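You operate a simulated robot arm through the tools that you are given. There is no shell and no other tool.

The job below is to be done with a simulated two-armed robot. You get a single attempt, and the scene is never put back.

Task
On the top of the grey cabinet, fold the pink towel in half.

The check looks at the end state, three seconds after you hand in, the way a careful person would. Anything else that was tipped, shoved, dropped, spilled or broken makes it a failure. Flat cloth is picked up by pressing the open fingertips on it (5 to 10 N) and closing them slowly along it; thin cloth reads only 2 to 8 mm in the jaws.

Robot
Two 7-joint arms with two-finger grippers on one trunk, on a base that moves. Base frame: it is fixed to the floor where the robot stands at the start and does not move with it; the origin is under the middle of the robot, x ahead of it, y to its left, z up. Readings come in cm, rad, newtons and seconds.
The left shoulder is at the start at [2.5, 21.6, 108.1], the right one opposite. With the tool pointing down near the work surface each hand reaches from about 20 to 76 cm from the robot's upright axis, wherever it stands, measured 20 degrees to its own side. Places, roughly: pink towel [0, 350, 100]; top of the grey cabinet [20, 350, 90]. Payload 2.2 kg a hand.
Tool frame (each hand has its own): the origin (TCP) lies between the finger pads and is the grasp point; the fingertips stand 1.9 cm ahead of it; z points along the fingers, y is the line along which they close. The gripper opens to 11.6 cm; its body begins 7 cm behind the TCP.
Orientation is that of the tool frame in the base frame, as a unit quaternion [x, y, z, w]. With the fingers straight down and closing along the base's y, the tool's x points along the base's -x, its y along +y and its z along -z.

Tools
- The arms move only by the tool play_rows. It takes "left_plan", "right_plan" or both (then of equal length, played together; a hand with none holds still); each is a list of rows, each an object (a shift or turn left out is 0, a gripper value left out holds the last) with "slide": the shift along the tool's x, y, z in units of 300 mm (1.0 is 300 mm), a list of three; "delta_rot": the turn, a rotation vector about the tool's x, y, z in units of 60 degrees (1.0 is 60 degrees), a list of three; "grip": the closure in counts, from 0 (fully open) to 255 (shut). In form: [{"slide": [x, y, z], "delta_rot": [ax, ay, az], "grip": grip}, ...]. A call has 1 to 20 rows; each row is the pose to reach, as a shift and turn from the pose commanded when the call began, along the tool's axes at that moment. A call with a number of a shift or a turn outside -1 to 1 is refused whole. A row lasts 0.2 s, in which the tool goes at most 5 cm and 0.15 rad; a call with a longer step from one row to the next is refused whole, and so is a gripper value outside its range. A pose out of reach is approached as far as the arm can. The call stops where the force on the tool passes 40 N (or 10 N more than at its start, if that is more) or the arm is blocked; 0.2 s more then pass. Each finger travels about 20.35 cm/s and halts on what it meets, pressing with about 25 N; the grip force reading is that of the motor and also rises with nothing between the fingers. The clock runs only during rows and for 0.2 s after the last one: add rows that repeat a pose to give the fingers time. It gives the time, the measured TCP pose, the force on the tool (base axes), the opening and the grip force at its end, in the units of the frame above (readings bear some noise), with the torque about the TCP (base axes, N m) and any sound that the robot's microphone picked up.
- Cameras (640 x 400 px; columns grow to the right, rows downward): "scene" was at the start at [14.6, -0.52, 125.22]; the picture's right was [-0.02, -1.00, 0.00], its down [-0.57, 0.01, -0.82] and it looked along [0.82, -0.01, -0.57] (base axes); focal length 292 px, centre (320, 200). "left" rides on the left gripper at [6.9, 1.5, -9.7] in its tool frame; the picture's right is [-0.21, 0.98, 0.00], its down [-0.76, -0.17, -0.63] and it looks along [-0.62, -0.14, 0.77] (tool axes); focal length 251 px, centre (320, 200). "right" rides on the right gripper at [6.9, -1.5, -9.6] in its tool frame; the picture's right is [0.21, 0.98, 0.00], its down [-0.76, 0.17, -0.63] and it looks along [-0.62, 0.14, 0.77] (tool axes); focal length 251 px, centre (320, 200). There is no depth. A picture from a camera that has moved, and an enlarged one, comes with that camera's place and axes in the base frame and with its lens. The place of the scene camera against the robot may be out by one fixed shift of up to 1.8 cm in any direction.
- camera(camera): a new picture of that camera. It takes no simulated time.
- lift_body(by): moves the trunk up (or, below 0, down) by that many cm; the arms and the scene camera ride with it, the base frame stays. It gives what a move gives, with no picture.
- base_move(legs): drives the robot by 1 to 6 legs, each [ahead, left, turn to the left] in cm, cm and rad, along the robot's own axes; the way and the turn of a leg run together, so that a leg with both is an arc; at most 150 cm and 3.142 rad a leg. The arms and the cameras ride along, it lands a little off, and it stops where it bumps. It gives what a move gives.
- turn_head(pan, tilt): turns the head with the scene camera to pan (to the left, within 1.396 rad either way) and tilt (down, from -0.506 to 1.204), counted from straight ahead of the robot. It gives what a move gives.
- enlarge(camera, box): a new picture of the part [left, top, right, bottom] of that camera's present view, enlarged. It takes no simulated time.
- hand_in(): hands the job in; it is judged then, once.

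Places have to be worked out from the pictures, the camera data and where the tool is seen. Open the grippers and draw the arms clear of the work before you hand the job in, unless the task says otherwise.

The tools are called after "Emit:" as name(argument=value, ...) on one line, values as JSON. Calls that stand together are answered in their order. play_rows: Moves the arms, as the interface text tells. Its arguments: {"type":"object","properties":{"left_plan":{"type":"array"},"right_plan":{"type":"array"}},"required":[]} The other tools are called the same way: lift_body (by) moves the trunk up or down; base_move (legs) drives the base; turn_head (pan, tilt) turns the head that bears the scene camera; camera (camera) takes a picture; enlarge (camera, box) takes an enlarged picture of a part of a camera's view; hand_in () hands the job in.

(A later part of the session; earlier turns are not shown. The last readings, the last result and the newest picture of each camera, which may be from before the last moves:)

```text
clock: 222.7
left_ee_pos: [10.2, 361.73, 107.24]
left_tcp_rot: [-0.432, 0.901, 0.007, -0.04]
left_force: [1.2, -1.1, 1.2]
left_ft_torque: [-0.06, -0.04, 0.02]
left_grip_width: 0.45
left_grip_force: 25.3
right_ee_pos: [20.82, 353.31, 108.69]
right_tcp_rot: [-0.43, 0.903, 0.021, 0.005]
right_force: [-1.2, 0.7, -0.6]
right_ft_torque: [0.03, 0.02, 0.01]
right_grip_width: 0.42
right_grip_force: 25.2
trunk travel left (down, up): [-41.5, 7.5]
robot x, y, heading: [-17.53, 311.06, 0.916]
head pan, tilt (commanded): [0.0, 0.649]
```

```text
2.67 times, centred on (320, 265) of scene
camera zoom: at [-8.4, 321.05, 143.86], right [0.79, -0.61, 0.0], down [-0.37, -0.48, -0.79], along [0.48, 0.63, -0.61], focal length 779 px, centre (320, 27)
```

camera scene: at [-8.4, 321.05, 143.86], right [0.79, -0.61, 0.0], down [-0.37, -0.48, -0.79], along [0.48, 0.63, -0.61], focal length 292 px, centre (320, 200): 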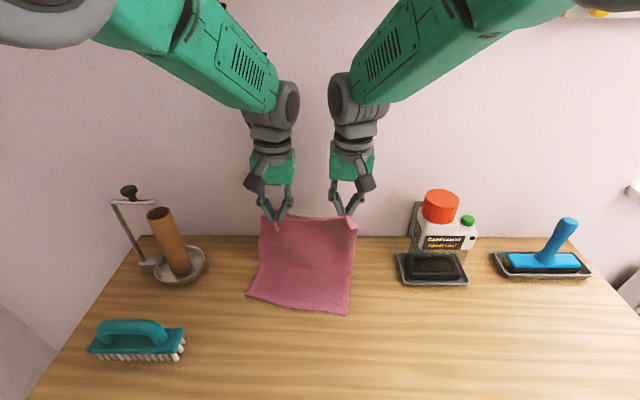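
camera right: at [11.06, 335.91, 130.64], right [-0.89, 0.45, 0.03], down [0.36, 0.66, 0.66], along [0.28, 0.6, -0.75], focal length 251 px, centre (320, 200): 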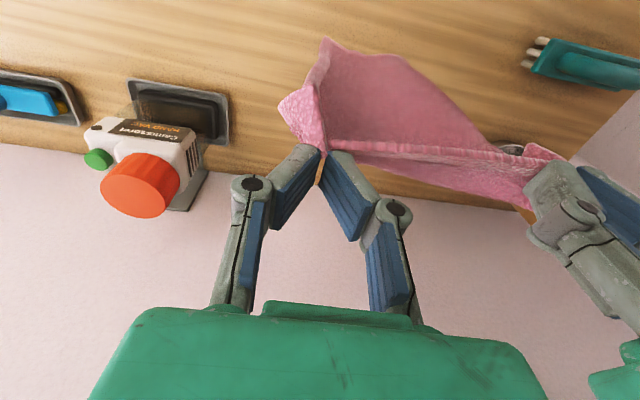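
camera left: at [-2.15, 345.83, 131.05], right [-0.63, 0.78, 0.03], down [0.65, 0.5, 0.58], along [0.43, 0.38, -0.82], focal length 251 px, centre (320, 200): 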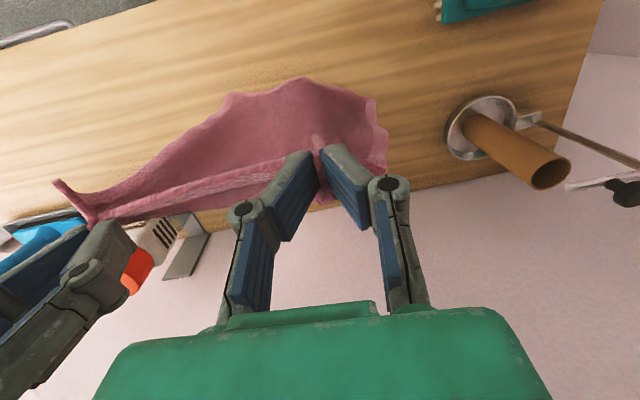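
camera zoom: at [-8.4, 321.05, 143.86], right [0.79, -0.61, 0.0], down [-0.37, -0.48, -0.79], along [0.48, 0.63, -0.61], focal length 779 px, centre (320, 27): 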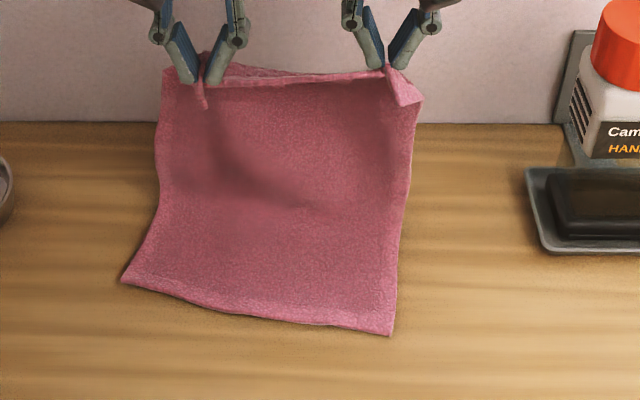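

The base stopped against something just ahead, so I will not drive further forward. The sheet lies well: near part flat with its edge from (50.4, −16.3) to (45.7, +5.3). I continue with arms and trunk only: hands forward, trunk down 5 cm.

Emit:
play_rows(left_plan=[{"slide": [-0.035, 0, 0]}, {"slide": [-0.07, 0.005, 0]}, {"slide": [-0.107, 0.005, 0]}, {"slide": [-0.107, 0.005, 0]}], right_plan=[{"slide": [-0.02, 0, 0]}, {"slide": [-0.042, 0.007, 0]}, {"slide": [-0.063, 0.007, 0]}, {"slide": [-0.063, 0.007, 0]}])

Emit:
lift_body(by=-5)

Emit:
play_rows(left_plan=[{"slide": [-0.035, 0, 0.015]}, {"slide": [-0.07, 0.005, 0.03]}, {"slide": [-0.107, 0.005, 0.043]}, {"slide": [-0.107, 0.005, 0.043]}], right_plan=[{"slide": [-0.02, 0, 0.03]}, {"slide": [-0.04, 0.006, 0.06]}, {"slide": [-0.06, 0.006, 0.093]}, {"slide": [-0.06, 0.006, 0.093]}])

Emit:
camera(camera="scene")

Emit:
enlarge(camera="scene", box=[200, 170, 440, 320])

Emit:
camera(camera="right")

Emit:
camera(camera="left")

```text
clock: 223.7
left_ee_pos: [12.12, 364.35, 107.05]
left_tcp_rot: [-0.431, 0.901, 0.007, -0.04]
left_force: [1.1, -0.7, 0.3]
left_ft_torque: [-0.04, -0.08, 0.02]
left_grip_width: 0.47
left_grip_force: 25.1
right_ee_pos: [21.93, 355.11, 108.74]
right_tcp_rot: [-0.429, 0.903, 0.022, 0.004]
right_force: [-1.5, 1.2, -0.9]
right_ft_torque: [0.02, 0.01, -0.03]
right_grip_width: 0.38
right_grip_force: 24.8
trunk travel left (down, up): [-41.5, 7.5]
robot x, y, heading: [-17.48, 311.12, 0.918]
head pan, tilt (commanded): [0.0, 0.649]
```

```text
clock: 224.6
left_ee_pos: [12.22, 364.41, 102.18]
left_tcp_rot: [-0.431, 0.901, 0.007, -0.041]
left_force: [1.1, -1.0, 0.9]
left_ft_torque: [-0.04, -0.03, 0.06]
left_grip_width: 0.45
left_grip_force: 24.8
right_ee_pos: [21.91, 355.07, 103.89]
right_tcp_rot: [-0.428, 0.903, 0.021, 0.005]
right_force: [-0.9, 2.0, -0.4]
right_ft_torque: [0.0, -0.01, 0.03]
right_grip_width: 0.4
right_grip_force: 24.7
trunk travel left (down, up): [-36.5, 12.5]
robot x, y, heading: [-17.85, 311.03, 0.92]
head pan, tilt (commanded): [0.0, 0.649]
```

```text
clock: 225.6
left_ee_pos: [13.94, 366.84, 100.52]
left_tcp_rot: [-0.431, 0.901, 0.007, -0.041]
left_force: [-0.3, -1.6, 0.5]
left_ft_torque: [-0.02, -0.05, 0.05]
left_grip_width: 0.47
left_grip_force: 24.7
right_ee_pos: [22.9, 356.77, 101.18]
right_tcp_rot: [-0.429, 0.903, 0.021, 0.006]
right_force: [-0.3, 0.4, 0.1]
right_ft_torque: [0.03, 0.01, -0.01]
right_grip_width: 0.36
right_grip_force: 25.0
trunk travel left (down, up): [-36.5, 12.5]
robot x, y, heading: [-17.68, 310.9, 0.92]
head pan, tilt (commanded): [0.0, 0.649]
```

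```text
taken
camera scene: at [-8.37, 321.08, 138.85], right [0.79, -0.61, 0.0], down [-0.37, -0.48, -0.79], along [0.48, 0.63, -0.61], focal length 292 px, centre (320, 200)
```

scene: 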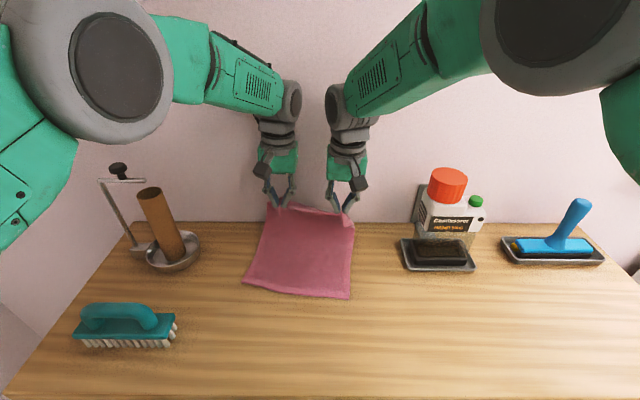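

```text
2.67 times, centred on (320, 245) of scene
camera zoom: at [-8.37, 321.08, 138.85], right [0.79, -0.61, 0.0], down [-0.37, -0.48, -0.79], along [0.48, 0.63, -0.61], focal length 779 px, centre (320, 80)
```

zoom: 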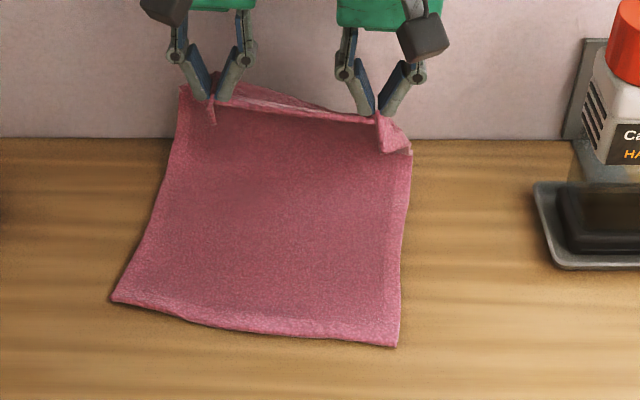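

```text
taken
camera right: at [19.57, 349.99, 110.53], right [-0.89, 0.45, 0.03], down [0.35, 0.66, 0.66], along [0.28, 0.6, -0.75], focal length 251 px, centre (320, 200)
```

right: 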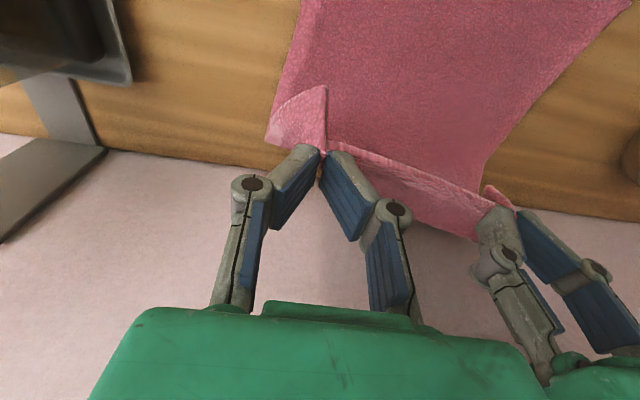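

```text
taken
camera left: at [9.14, 362.66, 110.61], right [-0.62, 0.78, 0.03], down [0.65, 0.5, 0.57], along [0.43, 0.38, -0.82], focal length 251 px, centre (320, 200)
```

left: 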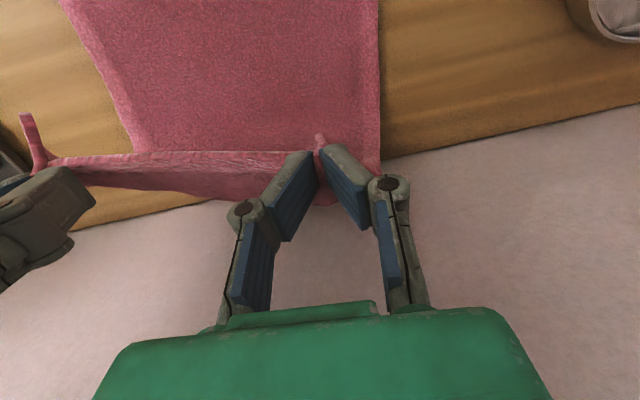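

The sheet lies flat right up to beneath the hands, held edge above the crease with its natural bulge forward. Now I bring the held edge back toward me in stages, descending, to lay it over the near edge: first 4.5 cm back.

Emit:
play_rows(left_plan=[{"slide": [0.04, 0.008, 0.003]}, {"slide": [0.08, 0.016, 0.009]}, {"slide": [0.115, 0.024, 0.018]}, {"slide": [0.15, 0.032, 0.027]}, {"slide": [0.15, 0.032, 0.027]}], right_plan=[{"slide": [0.04, 0.007, 0.005]}, {"slide": [0.08, 0.014, 0.015]}, {"slide": [0.115, 0.02, 0.03]}, {"slide": [0.15, 0.027, 0.045]}, {"slide": [0.15, 0.027, 0.045]}])

Emit:
lift_body(by=-3)

Emit:
play_rows(left_plan=[{"slide": [0.04, 0.008, 0.0]}, {"slide": [0.08, 0.016, 0.0]}, {"slide": [0.115, 0.024, 0.01]}, {"slide": [0.15, 0.032, 0.02]}, {"slide": [0.15, 0.032, 0.02]}], right_plan=[{"slide": [0.04, 0.007, 0.0]}, {"slide": [0.08, 0.014, 0.0]}, {"slide": [0.115, 0.02, 0.01]}, {"slide": [0.15, 0.027, 0.02]}, {"slide": [0.15, 0.027, 0.02]}])

Emit:
enlarge(camera="scene", box=[200, 150, 440, 300])

Emit:
camera(camera="right")

Emit:
camera(camera="left")

```text
clock: 226.8
left_ee_pos: [10.31, 364.08, 100.03]
left_tcp_rot: [-0.432, 0.901, 0.006, -0.041]
left_force: [0.8, -2.1, -0.8]
left_ft_torque: [-0.04, -0.05, 0.01]
left_grip_width: 0.46
left_grip_force: 24.1
right_ee_pos: [19.5, 353.8, 99.43]
right_tcp_rot: [-0.428, 0.904, 0.022, 0.004]
right_force: [-1.9, 1.3, -0.3]
right_ft_torque: [0.03, -0.01, 0.0]
right_grip_width: 0.4
right_grip_force: 25.1
trunk travel left (down, up): [-36.5, 12.5]
robot x, y, heading: [-17.78, 311.33, 0.92]
head pan, tilt (commanded): [0.0, 0.649]
```

```text
clock: 227.5
left_ee_pos: [10.17, 363.85, 97.06]
left_tcp_rot: [-0.431, 0.901, 0.007, -0.041]
left_force: [1.9, -2.0, 0.0]
left_ft_torque: [-0.06, -0.09, 0.04]
left_grip_width: 0.48
left_grip_force: 25.3
right_ee_pos: [19.5, 353.8, 96.7]
right_tcp_rot: [-0.427, 0.904, 0.022, 0.004]
right_force: [-1.7, 2.6, 0.2]
right_ft_torque: [0.06, 0.03, 0.0]
right_grip_width: 0.41
right_grip_force: 24.7
trunk travel left (down, up): [-33.5, 15.5]
robot x, y, heading: [-17.77, 310.66, 0.915]
head pan, tilt (commanded): [0.0, 0.649]
```

```text
clock: 228.7
left_ee_pos: [6.75, 360.93, 96.84]
left_tcp_rot: [-0.432, 0.901, 0.006, -0.041]
left_force: [5.7, -7.3, -1.2]
left_ft_torque: [-0.14, -0.12, 0.05]
left_grip_width: 0.47
left_grip_force: 25.4
right_ee_pos: [16.8, 350.37, 94.82]
right_tcp_rot: [-0.414, 0.91, 0.024, -0.013]
right_force: [-5.1, 7.5, 0.7]
right_ft_torque: [0.14, 0.13, -0.06]
right_grip_width: 0.46
right_grip_force: 25.3
trunk travel left (down, up): [-33.5, 15.5]
robot x, y, heading: [-17.44, 310.93, 0.914]
head pan, tilt (commanded): [0.0, 0.649]
```

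```text
2.67 times, centred on (320, 225) of scene
camera zoom: at [-8.42, 321.05, 135.85], right [0.79, -0.61, 0.0], down [-0.37, -0.48, -0.79], along [0.48, 0.63, -0.61], focal length 779 px, centre (320, 133)
```

zoom: 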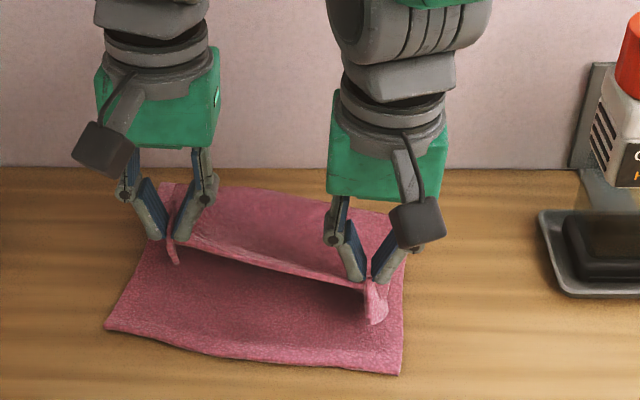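

```text
taken
camera right: at [13.65, 343.78, 104.46], right [-0.88, 0.48, 0.05], down [0.4, 0.66, 0.64], along [0.27, 0.58, -0.77], focal length 251 px, centre (320, 200)
```

right: 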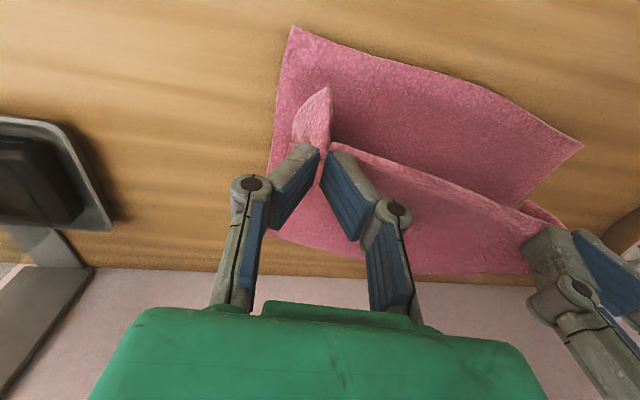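

```text
taken
camera left: at [1.83, 356.81, 106.85], right [-0.62, 0.78, 0.03], down [0.65, 0.5, 0.57], along [0.43, 0.38, -0.82], focal length 251 px, centre (320, 200)
```

left: 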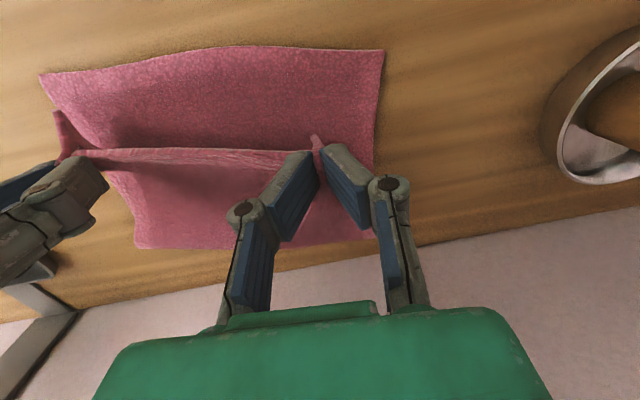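

This works: the upper layer follows flat with no cuff, and the crease is at the far side (15.5 cm from the near edge). I lower the trunk 3.2 cm and bring the held edge the last 4 cm back over the near edge, relaxing the sideways tension.

Emit:
lift_body(by=-3)

Emit:
play_rows(left_plan=[{"slide": [0.02, -0.005, 0.005]}, {"slide": [0.045, 0.0, 0.015]}, {"slide": [0.07, 0.01, 0.03]}, {"slide": [0.1, 0.02, 0.045]}, {"slide": [0.13, 0.03, 0.06]}, {"slide": [0.13, 0.03, 0.06]}], right_plan=[{"slide": [0.02, 0.015, 0]}, {"slide": [0.05, 0.025, 0]}, {"slide": [0.08, 0.035, 0]}, {"slide": [0.11, 0.043, 0]}, {"slide": [0.14, 0.05, 0]}, {"slide": [0.14, 0.05, 0]}])

Emit:
enlarge(camera="scene", box=[200, 150, 440, 300])

Emit:
camera(camera="right")

Emit:
camera(camera="left")

```text
clock: 229.5
left_ee_pos: [6.63, 361.06, 93.96]
left_tcp_rot: [-0.43, 0.902, 0.007, -0.041]
left_force: [4.3, -5.6, -1.7]
left_ft_torque: [-0.12, -0.13, 0.04]
left_grip_width: 0.46
left_grip_force: 25.3
right_ee_pos: [16.89, 350.46, 92.34]
right_tcp_rot: [-0.414, 0.91, 0.027, -0.01]
right_force: [-5.0, 5.6, 1.2]
right_ft_torque: [0.13, 0.1, -0.07]
right_grip_width: 0.47
right_grip_force: 24.9
trunk travel left (down, up): [-30.5, 18.5]
robot x, y, heading: [-17.91, 310.93, 0.917]
head pan, tilt (commanded): [0.0, 0.649]
```

```text
clock: 230.9
left_ee_pos: [3.52, 358.36, 92.37]
left_tcp_rot: [-0.431, 0.901, 0.007, -0.04]
left_force: [4.5, -6.6, -1.1]
left_ft_torque: [-0.12, -0.16, 0.03]
left_grip_width: 0.5
left_grip_force: 25.1
right_ee_pos: [12.95, 347.46, 90.47]
right_tcp_rot: [-0.407, 0.913, 0.02, -0.033]
right_force: [-0.4, 8.0, 15.3]
right_ft_torque: [0.14, 0.08, -0.1]
right_grip_width: 0.46
right_grip_force: 25.3
trunk travel left (down, up): [-30.5, 18.5]
robot x, y, heading: [-17.8, 310.66, 0.921]
head pan, tilt (commanded): [0.0, 0.649]
```

```text
2.67 times, centred on (320, 225) of scene
camera zoom: at [-8.48, 320.83, 132.87], right [0.79, -0.61, 0.0], down [-0.37, -0.48, -0.79], along [0.48, 0.63, -0.61], focal length 779 px, centre (320, 133)
```

zoom: 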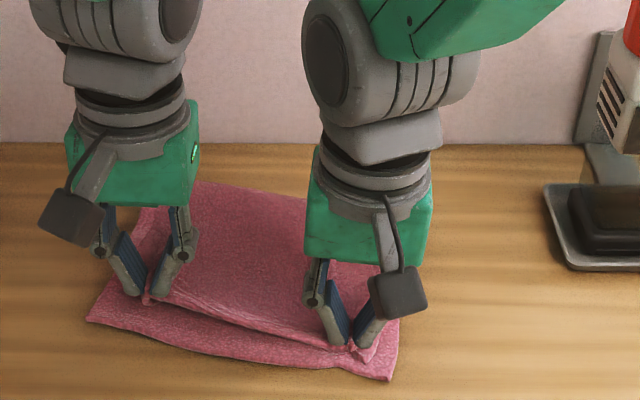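

```text
taken
camera right: at [9.95, 341.13, 100.42], right [-0.87, 0.49, 0.07], down [0.43, 0.67, 0.61], along [0.25, 0.56, -0.79], focal length 251 px, centre (320, 200)
```

right: 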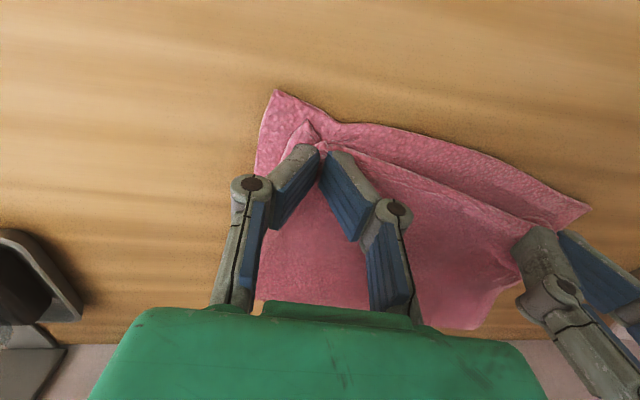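

```text
taken
camera left: at [-1.46, 354.24, 102.36], right [-0.62, 0.78, 0.03], down [0.65, 0.5, 0.57], along [0.43, 0.38, -0.82], focal length 251 px, centre (320, 200)
```

left: 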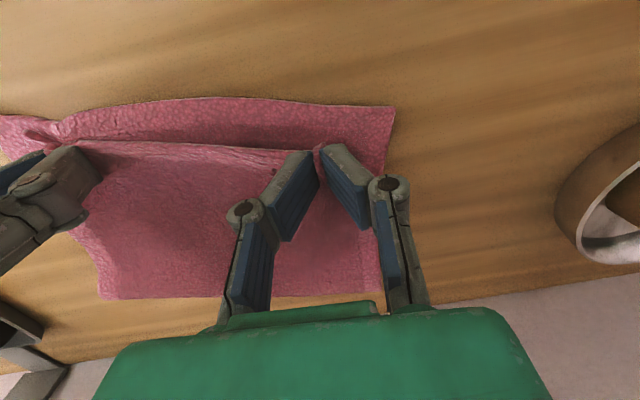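

Nearly aligned: the held edge is about 1.8 cm short of the lower near edge, with the right hand pressing a little hard. I lift both slightly, shift 1.8 cm toward me, then lower the trunk 5 cm to set the edge down.

Emit:
play_rows(left_plan=[{"slide": [0.0, 0.0, -0.03]}, {"slide": [0.02, 0.004, -0.07]}, {"slide": [0.04, 0.008, -0.11]}, {"slide": [0.06, 0.012, -0.132]}, {"slide": [0.06, 0.012, -0.132]}], right_plan=[{"slide": [0.0, 0.005, -0.05]}, {"slide": [0.02, 0.012, -0.1]}, {"slide": [0.04, 0.018, -0.15]}, {"slide": [0.06, 0.022, -0.19]}, {"slide": [0.06, 0.022, -0.19]}])

Emit:
lift_body(by=-4.5)

Emit:
camera(camera="right")

Emit:
camera(camera="left")

Emit:
enlarge(camera="scene", box=[200, 150, 440, 300])

```text
clock: 231.6
left_ee_pos: [2.72, 357.35, 95.08]
left_tcp_rot: [-0.431, 0.902, 0.005, -0.04]
left_force: [4.8, -8.7, -3.9]
left_ft_torque: [-0.21, -0.12, 0.04]
left_grip_width: 0.48
left_grip_force: 25.0
right_ee_pos: [10.49, 345.44, 90.62]
right_tcp_rot: [-0.404, 0.912, 0.005, -0.072]
right_force: [-7.6, 8.4, 16.0]
right_ft_torque: [0.18, 0.21, -0.1]
right_grip_width: 0.47
right_grip_force: 25.2
trunk travel left (down, up): [-30.5, 18.5]
robot x, y, heading: [-17.93, 311.06, 0.918]
head pan, tilt (commanded): [0.0, 0.649]
stopped in row 3 (right hand): the arm was blocked; the commanded pose is now the measured one
```

```text
clock: 231.9
left_ee_pos: [2.67, 357.21, 94.96]
left_tcp_rot: [-0.431, 0.902, 0.004, -0.038]
left_force: [3.8, -6.1, -2.2]
left_ft_torque: [-0.16, -0.05, -0.01]
left_grip_width: 0.49
left_grip_force: 24.8
right_ee_pos: [10.41, 345.53, 90.57]
right_tcp_rot: [-0.402, 0.913, 0.008, -0.071]
right_force: [-5.3, 5.9, 12.0]
right_ft_torque: [0.12, 0.16, -0.09]
right_grip_width: 0.43
right_grip_force: 25.3
trunk travel left (down, up): [-30.2, 18.8]
robot x, y, heading: [-17.72, 310.65, 0.916]
head pan, tilt (commanded): [0.0, 0.649]
stopped: the force on the tool passed its limit at 53 N (the readings are from after the stop); the commanded pose is now the measured one
```

```text
taken
camera right: at [8.1, 339.81, 100.94], right [-0.86, 0.5, 0.1], down [0.47, 0.7, 0.54], along [0.21, 0.51, -0.83], focal length 251 px, centre (320, 200)
```

right: 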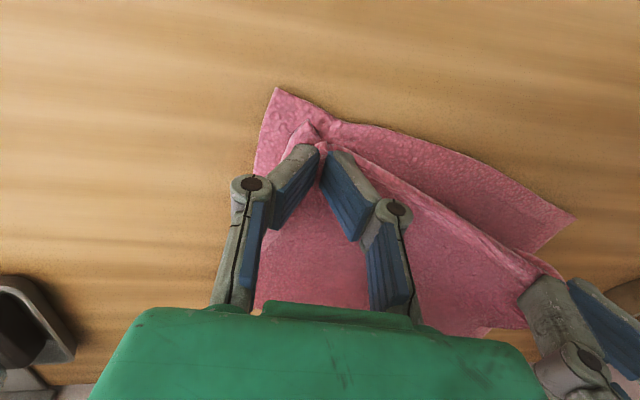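

```text
taken
camera left: at [-2.28, 352.99, 104.98], right [-0.62, 0.78, 0.03], down [0.65, 0.5, 0.57], along [0.43, 0.37, -0.82], focal length 251 px, centre (320, 200)
```

left: 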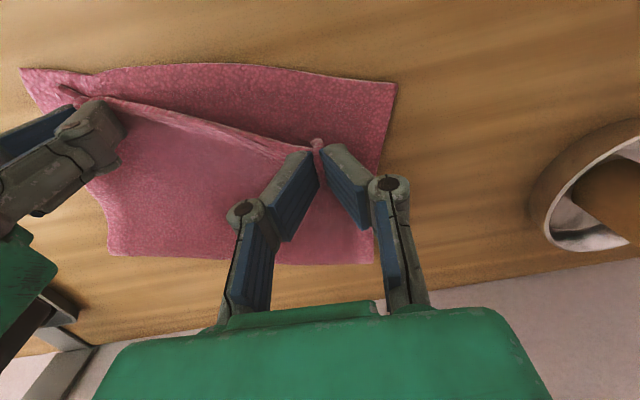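

```text
2.67 times, centred on (320, 225) of scene
camera zoom: at [-8.6, 320.86, 132.53], right [0.79, -0.61, 0.0], down [-0.37, -0.48, -0.79], along [0.48, 0.63, -0.61], focal length 779 px, centre (320, 133)
```

zoom: 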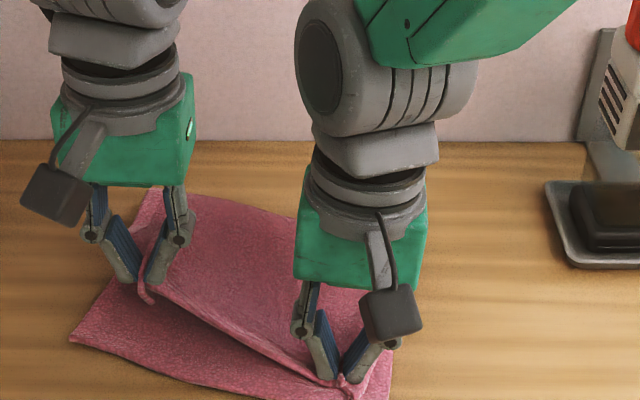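

The right arm is jammed at a joint limit, pressing 12 N. I free it by moving it up 2 cm and slightly forward, keeping its grip.

Emit:
play_rows(right_plan=[{"slide": [-0.01, 0, -0.015]}, {"slide": [-0.025, 0, -0.035]}, {"slide": [-0.04, 0, -0.055]}, {"slide": [-0.05, 0, -0.07]}, {"slide": [-0.05, 0, -0.07]}])

Emit:
camera(camera="right")

```text
clock: 233.2
left_ee_pos: [2.6, 357.25, 95.04]
left_tcp_rot: [-0.431, 0.902, 0.006, -0.039]
left_force: [2.5, -3.5, -0.2]
left_ft_torque: [-0.05, -0.03, 0.0]
left_grip_width: 0.45
left_grip_force: 25.2
right_ee_pos: [11.76, 346.76, 92.4]
right_tcp_rot: [-0.404, 0.912, 0.005, -0.07]
right_force: [-2.5, 3.4, 0.5]
right_ft_torque: [0.04, 0.05, -0.01]
right_grip_width: 0.4
right_grip_force: 25.1
trunk travel left (down, up): [-30.2, 18.8]
robot x, y, heading: [-17.48, 310.75, 0.914]
head pan, tilt (commanded): [0.0, 0.649]
```

```text
taken
camera right: at [9.32, 341.05, 102.71], right [-0.86, 0.5, 0.09], down [0.46, 0.7, 0.54], along [0.21, 0.51, -0.83], focal length 251 px, centre (320, 200)
```

right: 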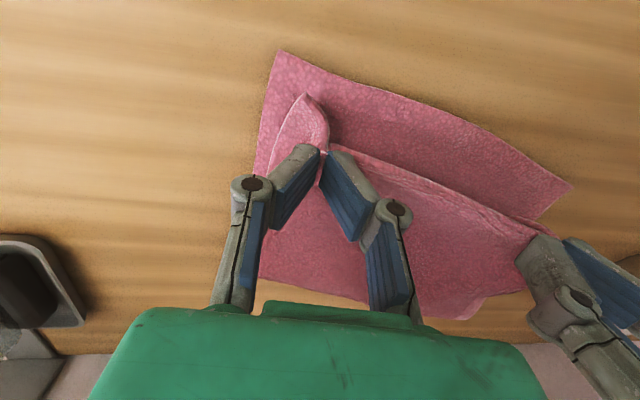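

The right is free again. To avoid the arm limit I shift both hands with the base instead: 2.6 cm back and 1.1 cm to the left, which puts the held edge over the lower near edge.

Emit:
base_move(legs=[[-2.6, 1.1, 0]])

Emit:
play_rows(left_plan=[{"slide": [-0.005, 0, 0.03]}, {"slide": [-0.01, 0, 0.06]}, {"slide": [-0.01, 0, 0.09]}, {"slide": [-0.01, 0, 0.11]}, {"slide": [-0.01, 0, 0.11]}], right_plan=[{"slide": [0, 0, 0.0]}, {"slide": [0, 0, 0.01]}, {"slide": [0, 0, 0.02]}, {"slide": [0, 0, 0.03]}, {"slide": [0, 0, 0.03]}])

Emit:
camera(camera="right")

Emit:
camera(camera="left")

Emit:
enlarge(camera="scene", box=[200, 150, 440, 300])

```text
clock: 234.0
left_ee_pos: [0.49, 355.82, 94.9]
left_tcp_rot: [-0.43, 0.902, 0.005, -0.04]
left_force: [2.6, -3.2, -0.4]
left_ft_torque: [-0.07, -0.05, 0.0]
left_grip_width: 0.46
left_grip_force: 24.9
right_ee_pos: [9.49, 345.1, 92.14]
right_tcp_rot: [-0.404, 0.912, 0.005, -0.072]
right_force: [-1.6, 2.8, 0.0]
right_ft_torque: [0.1, 0.08, -0.02]
right_grip_width: 0.4
right_grip_force: 25.0
trunk travel left (down, up): [-30.2, 18.8]
robot x, y, heading: [-20.08, 309.07, 0.918]
head pan, tilt (commanded): [0.0, 0.649]
```

```text
clock: 235.2
left_ee_pos: [0.41, 355.34, 91.9]
left_tcp_rot: [-0.431, 0.902, 0.009, -0.038]
left_force: [1.6, -2.4, -0.4]
left_ft_torque: [-0.05, -0.06, 0.02]
left_grip_width: 0.45
left_grip_force: 24.6
right_ee_pos: [9.58, 344.62, 91.6]
right_tcp_rot: [-0.404, 0.912, 0.009, -0.071]
right_force: [-1.1, 1.3, 0.3]
right_ft_torque: [0.05, 0.03, -0.01]
right_grip_width: 0.4
right_grip_force: 25.1
trunk travel left (down, up): [-30.2, 18.8]
robot x, y, heading: [-19.88, 309.71, 0.916]
head pan, tilt (commanded): [0.0, 0.649]
```

```text
taken
camera right: at [7.14, 338.92, 101.94], right [-0.86, 0.5, 0.1], down [0.47, 0.7, 0.55], along [0.21, 0.52, -0.83], focal length 251 px, centre (320, 200)
```

right: 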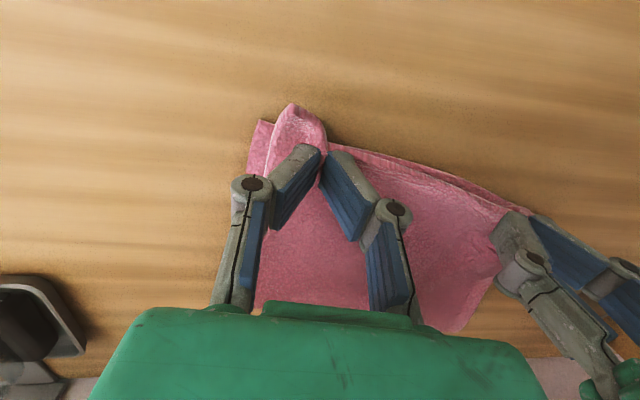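

```text
taken
camera left: at [-4.4, 351.13, 102.0], right [-0.62, 0.78, 0.04], down [0.65, 0.49, 0.58], along [0.43, 0.38, -0.82], focal length 251 px, centre (320, 200)
```

left: 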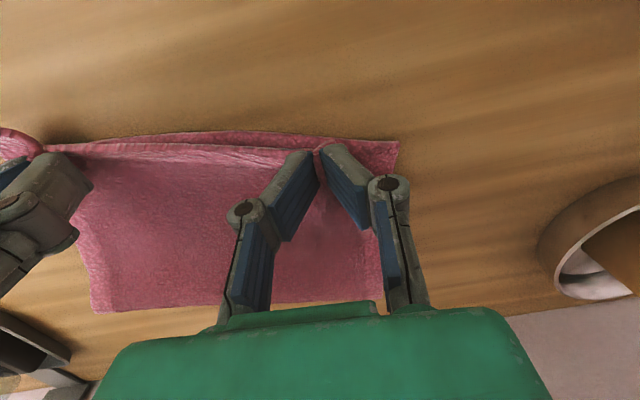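

```text
2.67 times, centred on (320, 225) of scene
camera zoom: at [-10.51, 319.29, 132.54], right [0.79, -0.61, 0.0], down [-0.37, -0.48, -0.79], along [0.48, 0.63, -0.61], focal length 779 px, centre (320, 133)
```

zoom: 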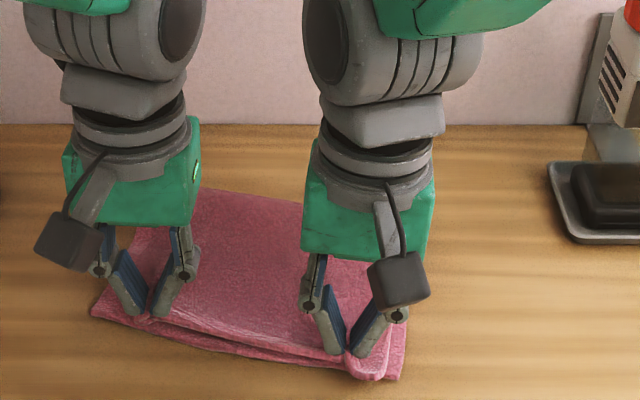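

The held edge now lies right over the lower near edge (left ~0.8 cm short, right slightly over). I nudge the left 0.6 cm toward me, set both down, and open the fingers slowly to spread the pinched ridges.

Emit:
play_rows(left_plan=[{"slide": [0.012, 0, 0.007]}, {"slide": [0.02, 0, 0.015]}, {"slide": [0.02, 0, 0.02]}, {"slide": [0.02, 0, 0.02]}], right_plan=[{"slide": [0, 0, 0.004]}, {"slide": [0, 0, 0.008]}, {"slide": [0, 0, 0.01]}, {"slide": [0, 0, 0.01]}])

```text
clock: 236.2
left_ee_pos: [-0.19, 355.14, 91.27]
left_tcp_rot: [-0.43, 0.902, 0.008, -0.039]
left_force: [2.4, -2.2, -1.0]
left_ft_torque: [-0.03, -0.04, 0.01]
left_grip_width: 0.47
left_grip_force: 25.2
right_ee_pos: [9.32, 344.64, 91.23]
right_tcp_rot: [-0.404, 0.912, 0.009, -0.07]
right_force: [-1.4, 2.1, -0.1]
right_ft_torque: [0.02, 0.02, -0.04]
right_grip_width: 0.4
right_grip_force: 25.3
trunk travel left (down, up): [-30.2, 18.8]
robot x, y, heading: [-19.87, 309.49, 0.918]
head pan, tilt (commanded): [0.0, 0.649]
```

The tips are just above the lower layer without pressing. I open both grippers slowly to about 3 cm.

Emit:
play_rows(left_plan=[{"grip": 247}, {"grip": 239}, {"grip": 231}, {"grip": 223}, {"grip": 215}, {"grip": 207}, {"grip": 199}, {"grip": 191}, {"grip": 185}, {"grip": 185}], right_plan=[{"grip": 247}, {"grip": 239}, {"grip": 231}, {"grip": 223}, {"grip": 215}, {"grip": 207}, {"grip": 199}, {"grip": 191}, {"grip": 185}, {"grip": 185}])

Emit:
camera(camera="right")

Emit:
camera(camera="left")

```text
clock: 238.4
left_ee_pos: [-0.18, 355.11, 91.4]
left_tcp_rot: [-0.43, 0.902, 0.007, -0.039]
left_force: [0.2, 0.0, -0.4]
left_ft_torque: [0.0, 0.01, -0.01]
left_grip_width: 3.2
left_grip_force: 0.0
right_ee_pos: [9.26, 344.76, 91.36]
right_tcp_rot: [-0.405, 0.912, 0.006, -0.07]
right_force: [0.2, 0.3, -0.1]
right_ft_torque: [0.04, 0.01, 0.01]
right_grip_width: 3.22
right_grip_force: 0.1
trunk travel left (down, up): [-30.2, 18.8]
robot x, y, heading: [-20.41, 309.66, 0.916]
head pan, tilt (commanded): [0.0, 0.649]
```

```text
taken
camera right: at [6.86, 339.1, 101.68], right [-0.86, 0.5, 0.09], down [0.47, 0.7, 0.55], along [0.21, 0.51, -0.83], focal length 251 px, centre (320, 200)
```

right: 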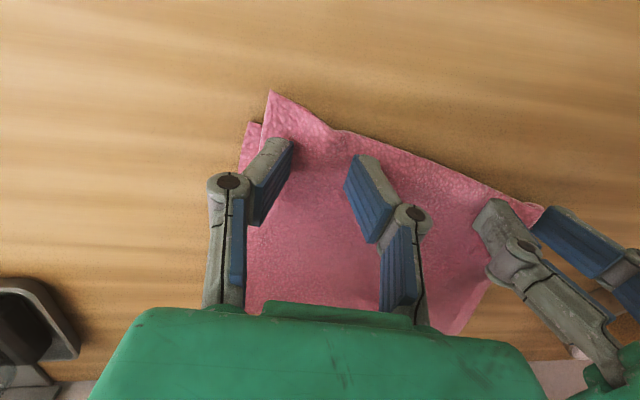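

```text
taken
camera left: at [-5.11, 350.92, 101.37], right [-0.62, 0.78, 0.03], down [0.65, 0.5, 0.58], along [0.43, 0.38, -0.82], focal length 251 px, centre (320, 200)
```

left: 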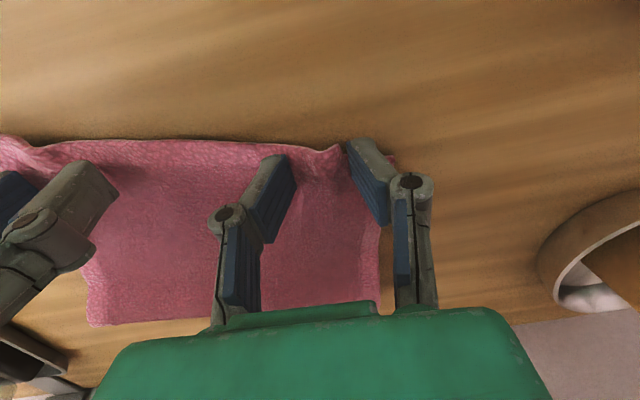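

The released edge lies flat over the near edge with no cuff. I raise both hands straight up and apart for a full view.

Emit:
play_rows(left_plan=[{"slide": [0, 0, -0.04]}, {"slide": [0, 0, -0.12]}, {"slide": [0, 0.03, -0.24]}, {"slide": [-0.04, 0.1, -0.36]}, {"slide": [-0.08, 0.2, -0.45]}, {"slide": [-0.1, 0.3, -0.5]}, {"slide": [-0.1, 0.38, -0.5]}, {"slide": [-0.1, 0.38, -0.5]}], right_plan=[{"slide": [0, 0, -0.04]}, {"slide": [0, 0, -0.12]}, {"slide": [0, -0.03, -0.24]}, {"slide": [-0.04, -0.1, -0.36]}, {"slide": [-0.08, -0.2, -0.45]}, {"slide": [-0.1, -0.3, -0.5]}, {"slide": [-0.1, -0.4, -0.5]}, {"slide": [-0.1, -0.4, -0.5]}])

Emit:
camera(camera="scene")

Emit:
enlarge(camera="scene", box=[200, 150, 440, 300])

Emit:
camera(camera="right")

Emit:
camera(camera="left")

```text
clock: 240.2
left_ee_pos: [-5.95, 364.94, 106.64]
left_tcp_rot: [-0.43, 0.902, 0.008, -0.039]
left_force: [0.2, -0.2, -0.3]
left_ft_torque: [-0.01, -0.02, -0.01]
left_grip_width: 3.18
left_grip_force: 0.0
right_ee_pos: [22.18, 339.62, 105.04]
right_tcp_rot: [-0.404, 0.912, 0.007, -0.07]
right_force: [-0.1, -0.1, -0.2]
right_ft_torque: [-0.03, -0.01, -0.02]
right_grip_width: 3.19
right_grip_force: 0.2
trunk travel left (down, up): [-30.2, 18.8]
robot x, y, heading: [-20.14, 309.57, 0.918]
head pan, tilt (commanded): [0.0, 0.649]
```

```text
taken
camera scene: at [-10.84, 319.58, 132.53], right [0.79, -0.61, 0.0], down [-0.37, -0.48, -0.79], along [0.48, 0.63, -0.61], focal length 292 px, centre (320, 200)
```

scene: 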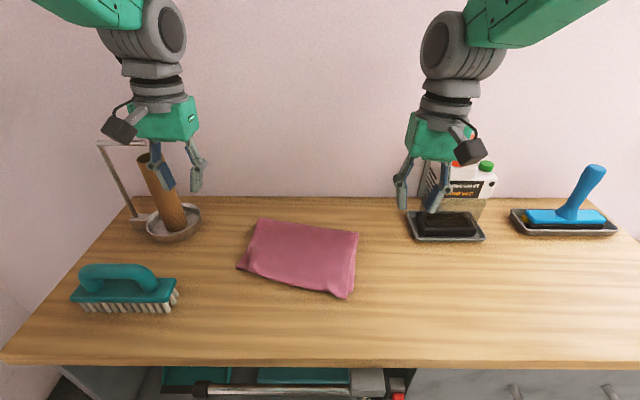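

```text
2.67 times, centred on (320, 225) of scene
camera zoom: at [-10.84, 319.58, 132.53], right [0.79, -0.61, 0.0], down [-0.37, -0.48, -0.79], along [0.48, 0.63, -0.61], focal length 779 px, centre (320, 133)
```

zoom: 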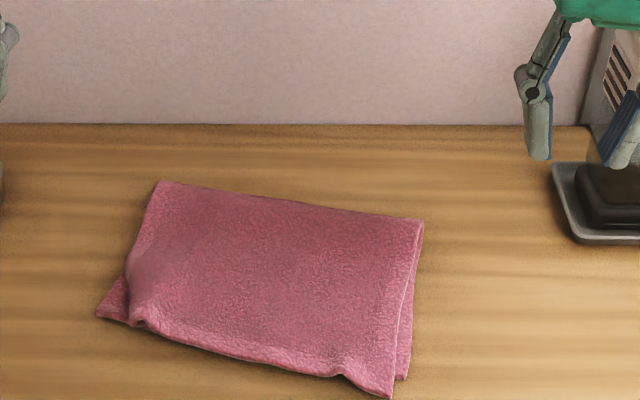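

```text
taken
camera right: at [19.69, 333.97, 115.31], right [-0.86, 0.5, 0.09], down [0.46, 0.7, 0.55], along [0.21, 0.51, -0.83], focal length 251 px, centre (320, 200)
```

right: 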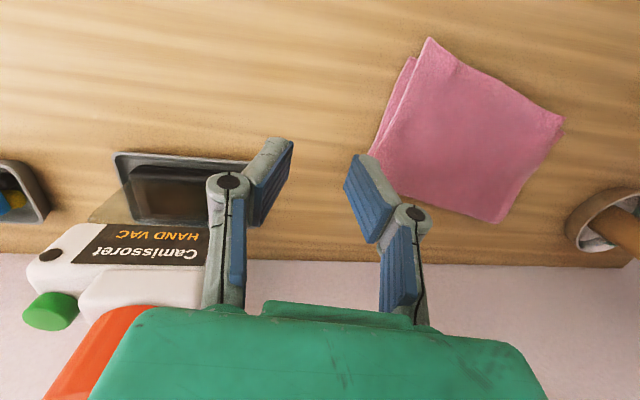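

```text
taken
camera left: at [-10.96, 360.75, 116.69], right [-0.62, 0.78, 0.03], down [0.65, 0.5, 0.58], along [0.43, 0.38, -0.82], focal length 251 px, centre (320, 200)
```

left: 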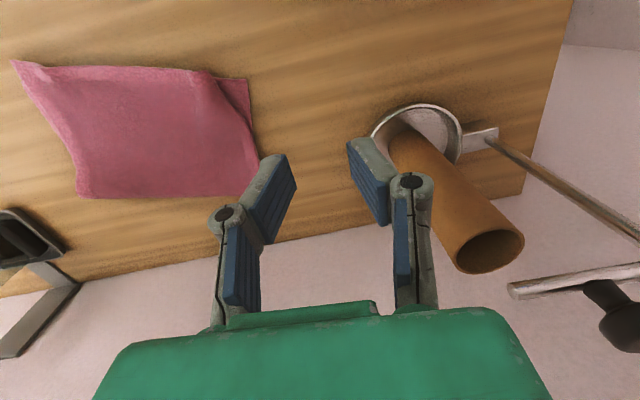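

The towel is now folded in half: crease at the far side, both edges together at the near side, flat. I enlarge the hand views to examine the corners.

Emit:
enlarge(camera="left", box=[0, 40, 280, 215])

Emit:
enlarge(camera="right", box=[350, 20, 590, 170])

```text
2.29 times, centred on (140, 128) of left
camera zoom: at [-10.96, 360.75, 116.69], right [-0.62, 0.78, 0.03], down [0.65, 0.5, 0.58], along [0.43, 0.38, -0.82], focal length 575 px, centre (731, 366)
```

zoom: 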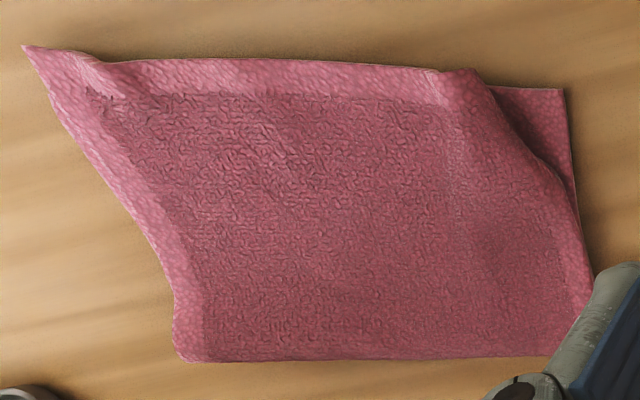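

```text
2.67 times, centred on (470, 95) of right
camera zoom: at [19.69, 333.97, 115.31], right [-0.86, 0.5, 0.09], down [0.46, 0.7, 0.55], along [0.21, 0.51, -0.83], focal length 670 px, centre (-80, 480)
```

zoom: 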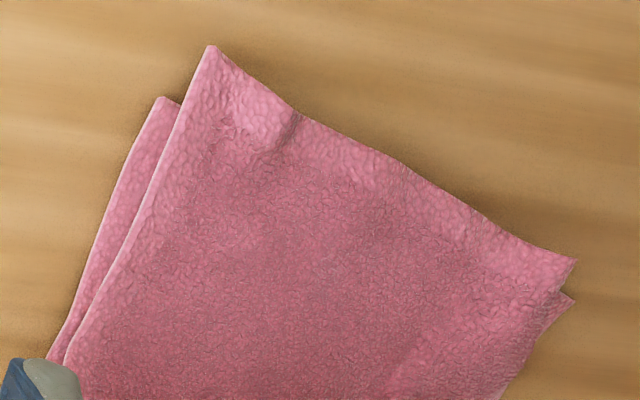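

The fold is neat, but the upper layer's near-left corner looks tucked under by about 3 cm. I bring the left hand over that corner for a close look.

Emit:
play_rows(left_plan=[{"slide": [0.015, -0.053, 0.02], "delta_rot": [0, 0.07, 0]}, {"slide": [0.03, -0.106, 0.06], "delta_rot": [0, 0.14, 0]}, {"slide": [0.045, -0.159, 0.1], "delta_rot": [0, 0.21, 0]}, {"slide": [0.06, -0.212, 0.14], "delta_rot": [0, 0.28, 0]}, {"slide": [0.075, -0.265, 0.18], "delta_rot": [0, 0.35, 0]}, {"slide": [0.087, -0.317, 0.2], "delta_rot": [0, 0.42, 0]}, {"slide": [0.087, -0.317, 0.2], "delta_rot": [0, 0.42, 0]}])

Emit:
camera(camera="left")

Emit:
enlarge(camera="left", box=[240, 80, 440, 205])

```text
clock: 241.8
left_ee_pos: [-0.76, 356.66, 100.4]
left_tcp_rot: [-0.422, 0.872, -0.086, -0.234]
left_force: [0.0, -0.1, 0.1]
left_ft_torque: [-0.02, 0.03, -0.01]
left_grip_width: 3.18
left_grip_force: 0.0
right_ee_pos: [22.08, 339.67, 104.93]
right_tcp_rot: [-0.403, 0.912, 0.008, -0.071]
right_force: [-0.4, 0.2, 0.1]
right_ft_torque: [0.0, -0.04, 0.01]
right_grip_width: 3.19
right_grip_force: 0.2
trunk travel left (down, up): [-30.2, 18.8]
robot x, y, heading: [-20.24, 309.45, 0.917]
head pan, tilt (commanded): [0.0, 0.649]
```

```text
taken
camera left: at [-2.48, 356.28, 112.17], right [-0.64, 0.76, -0.06], down [0.75, 0.64, 0.18], along [0.18, 0.07, -0.98], focal length 251 px, centre (320, 200)
```

left: 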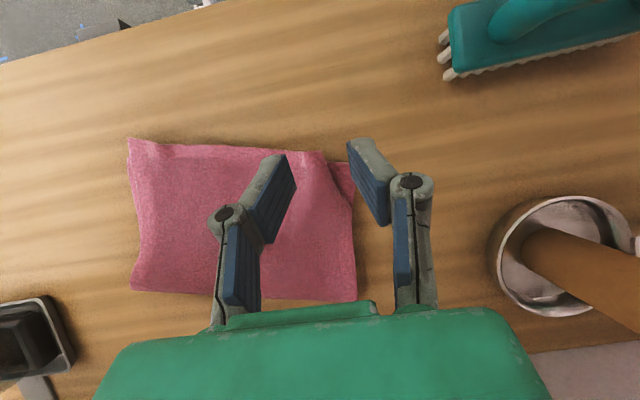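

```text
3.20 times, centred on (340, 142) of left
camera zoom: at [-2.48, 356.28, 112.17], right [-0.64, 0.76, -0.06], down [0.75, 0.64, 0.18], along [0.18, 0.07, -0.98], focal length 805 px, centre (256, 384)
```

zoom: 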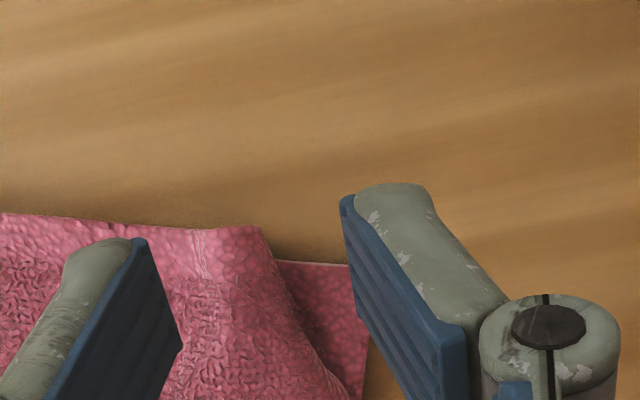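

The tucked corner should coincide with the lower corner once untucked, so a small repair is worthwhile. First I place the right hand, closed, over the middle of the folded towel to hold it down lightly while the left re-lays that corner.

Emit:
play_rows(right_plan=[{"slide": [-0.03, 0.06, 0.02], "grip": 230}, {"slide": [-0.07, 0.14, 0.06], "grip": 255}, {"slide": [-0.11, 0.22, 0.12]}, {"slide": [-0.15, 0.3, 0.2]}, {"slide": [-0.19, 0.38, 0.28]}, {"slide": [-0.21, 0.437, 0.35]}, {"slide": [-0.21, 0.437, 0.4]}, {"slide": [-0.21, 0.437, 0.4]}])

Emit:
camera(camera="scene")

Emit:
camera(camera="right")

```text
clock: 243.6
left_ee_pos: [-0.81, 356.82, 100.31]
left_tcp_rot: [-0.421, 0.872, -0.086, -0.234]
left_force: [0.0, 0.3, -0.6]
left_ft_torque: [0.01, -0.03, 0.0]
left_grip_width: 3.2
left_grip_force: 0.0
right_ee_pos: [15.03, 352.67, 93.26]
right_tcp_rot: [-0.404, 0.912, 0.007, -0.07]
right_force: [0.8, -0.1, -0.3]
right_ft_torque: [0.03, -0.01, -0.02]
right_grip_width: 0.0
right_grip_force: 24.5
trunk travel left (down, up): [-30.2, 18.8]
robot x, y, heading: [-20.27, 309.39, 0.912]
head pan, tilt (commanded): [0.0, 0.649]
```

```text
taken
camera scene: at [-10.84, 319.68, 132.53], right [0.79, -0.61, 0.0], down [-0.37, -0.48, -0.79], along [0.48, 0.63, -0.61], focal length 292 px, centre (320, 200)
```

scene: 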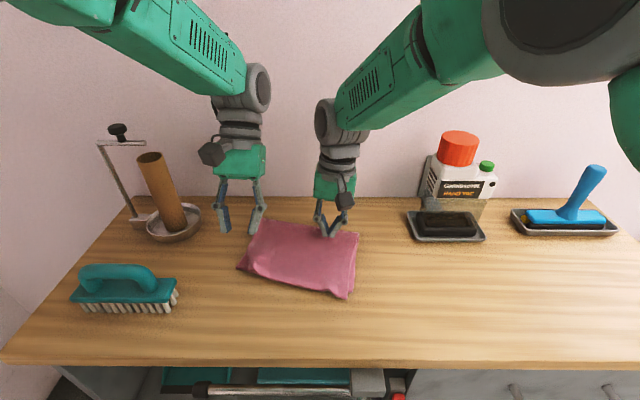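

```text
taken
camera right: at [12.61, 346.93, 103.59], right [-0.86, 0.5, 0.09], down [0.46, 0.7, 0.55], along [0.21, 0.51, -0.83], focal length 251 px, centre (320, 200)
```

right: 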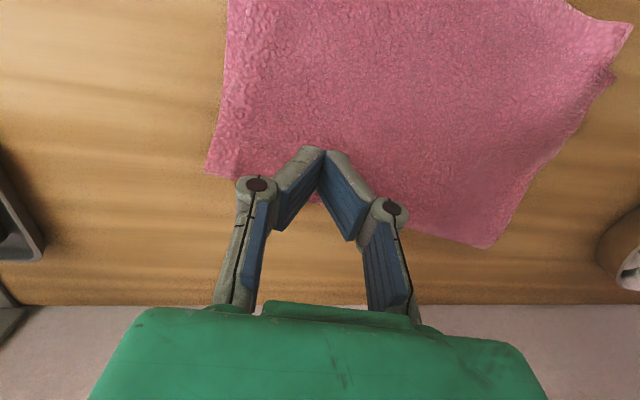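

The right hand is near the crease; I move it 2 cm toward me and lower it to press the towel gently.

Emit:
play_rows(right_plan=[{"slide": [0.03, 0, 0.01]}, {"slide": [0.06, 0, 0.03]}, {"slide": [0.06, 0, 0.055]}, {"slide": [0.06, 0, 0.07]}, {"slide": [0.06, 0, 0.075]}, {"slide": [0.06, 0, 0.075]}])

```text
clock: 245.0
left_ee_pos: [-0.94, 356.85, 100.26]
left_tcp_rot: [-0.421, 0.872, -0.086, -0.234]
left_force: [0.1, 0.1, -0.5]
left_ft_torque: [0.01, -0.01, 0.04]
left_grip_width: 3.19
left_grip_force: 0.0
right_ee_pos: [13.35, 351.12, 91.34]
right_tcp_rot: [-0.403, 0.912, 0.007, -0.071]
right_force: [0.4, 0.1, 0.1]
right_ft_torque: [0.01, 0.0, -0.02]
right_grip_width: 0.0
right_grip_force: 25.5
trunk travel left (down, up): [-30.2, 18.8]
robot x, y, heading: [-20.17, 309.92, 0.917]
head pan, tilt (commanded): [0.0, 0.649]
```

Not touching yet; I lower the right by 0.5 cm more.

Emit:
play_rows(right_plan=[{"slide": [0, 0, 0.008]}, {"slide": [0, 0, 0.015]}, {"slide": [0, 0, 0.018]}, {"slide": [0, 0, 0.018]}])

```text
clock: 246.0
left_ee_pos: [-0.8, 356.83, 100.45]
left_tcp_rot: [-0.422, 0.872, -0.087, -0.233]
left_force: [0.3, 0.9, -0.6]
left_ft_torque: [0.01, 0.04, 0.01]
left_grip_width: 3.21
left_grip_force: 0.0
right_ee_pos: [13.32, 351.1, 90.55]
right_tcp_rot: [-0.404, 0.912, 0.007, -0.07]
right_force: [0.9, -1.0, 1.3]
right_ft_torque: [0.02, 0.01, 0.0]
right_grip_width: 0.0
right_grip_force: 25.3
trunk travel left (down, up): [-30.2, 18.8]
robot x, y, heading: [-20.47, 309.85, 0.915]
head pan, tilt (commanded): [0.0, 0.649]
```

Contact now at 1.3 N. I press 0.3 cm more with the right to hold the towel, then move the left hand to the pinch point near the tucked corner.

Emit:
play_rows(right_plan=[{"slide": [0, 0, 0.005]}, {"slide": [0, 0, 0.01]}, {"slide": [0, 0, 0.01]}])

Emit:
camera(camera="left")

```text
clock: 246.8
left_ee_pos: [-0.85, 356.84, 100.34]
left_tcp_rot: [-0.422, 0.871, -0.086, -0.234]
left_force: [0.3, 0.4, 0.1]
left_ft_torque: [0.01, -0.01, 0.01]
left_grip_width: 3.22
left_grip_force: 0.1
right_ee_pos: [13.38, 351.04, 90.58]
right_tcp_rot: [-0.404, 0.912, 0.007, -0.069]
right_force: [1.0, 0.5, 6.1]
right_ft_torque: [0.01, -0.07, 0.02]
right_grip_width: 0.0
right_grip_force: 24.5
trunk travel left (down, up): [-30.2, 18.8]
robot x, y, heading: [-20.08, 309.29, 0.92]
head pan, tilt (commanded): [0.0, 0.649]
```

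```text
taken
camera left: at [-2.57, 356.38, 112.15], right [-0.64, 0.76, -0.06], down [0.74, 0.64, 0.18], along [0.18, 0.07, -0.98], focal length 251 px, centre (320, 200)
```

left: 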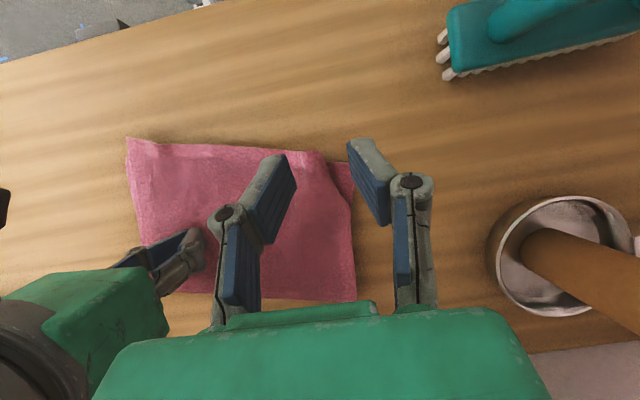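

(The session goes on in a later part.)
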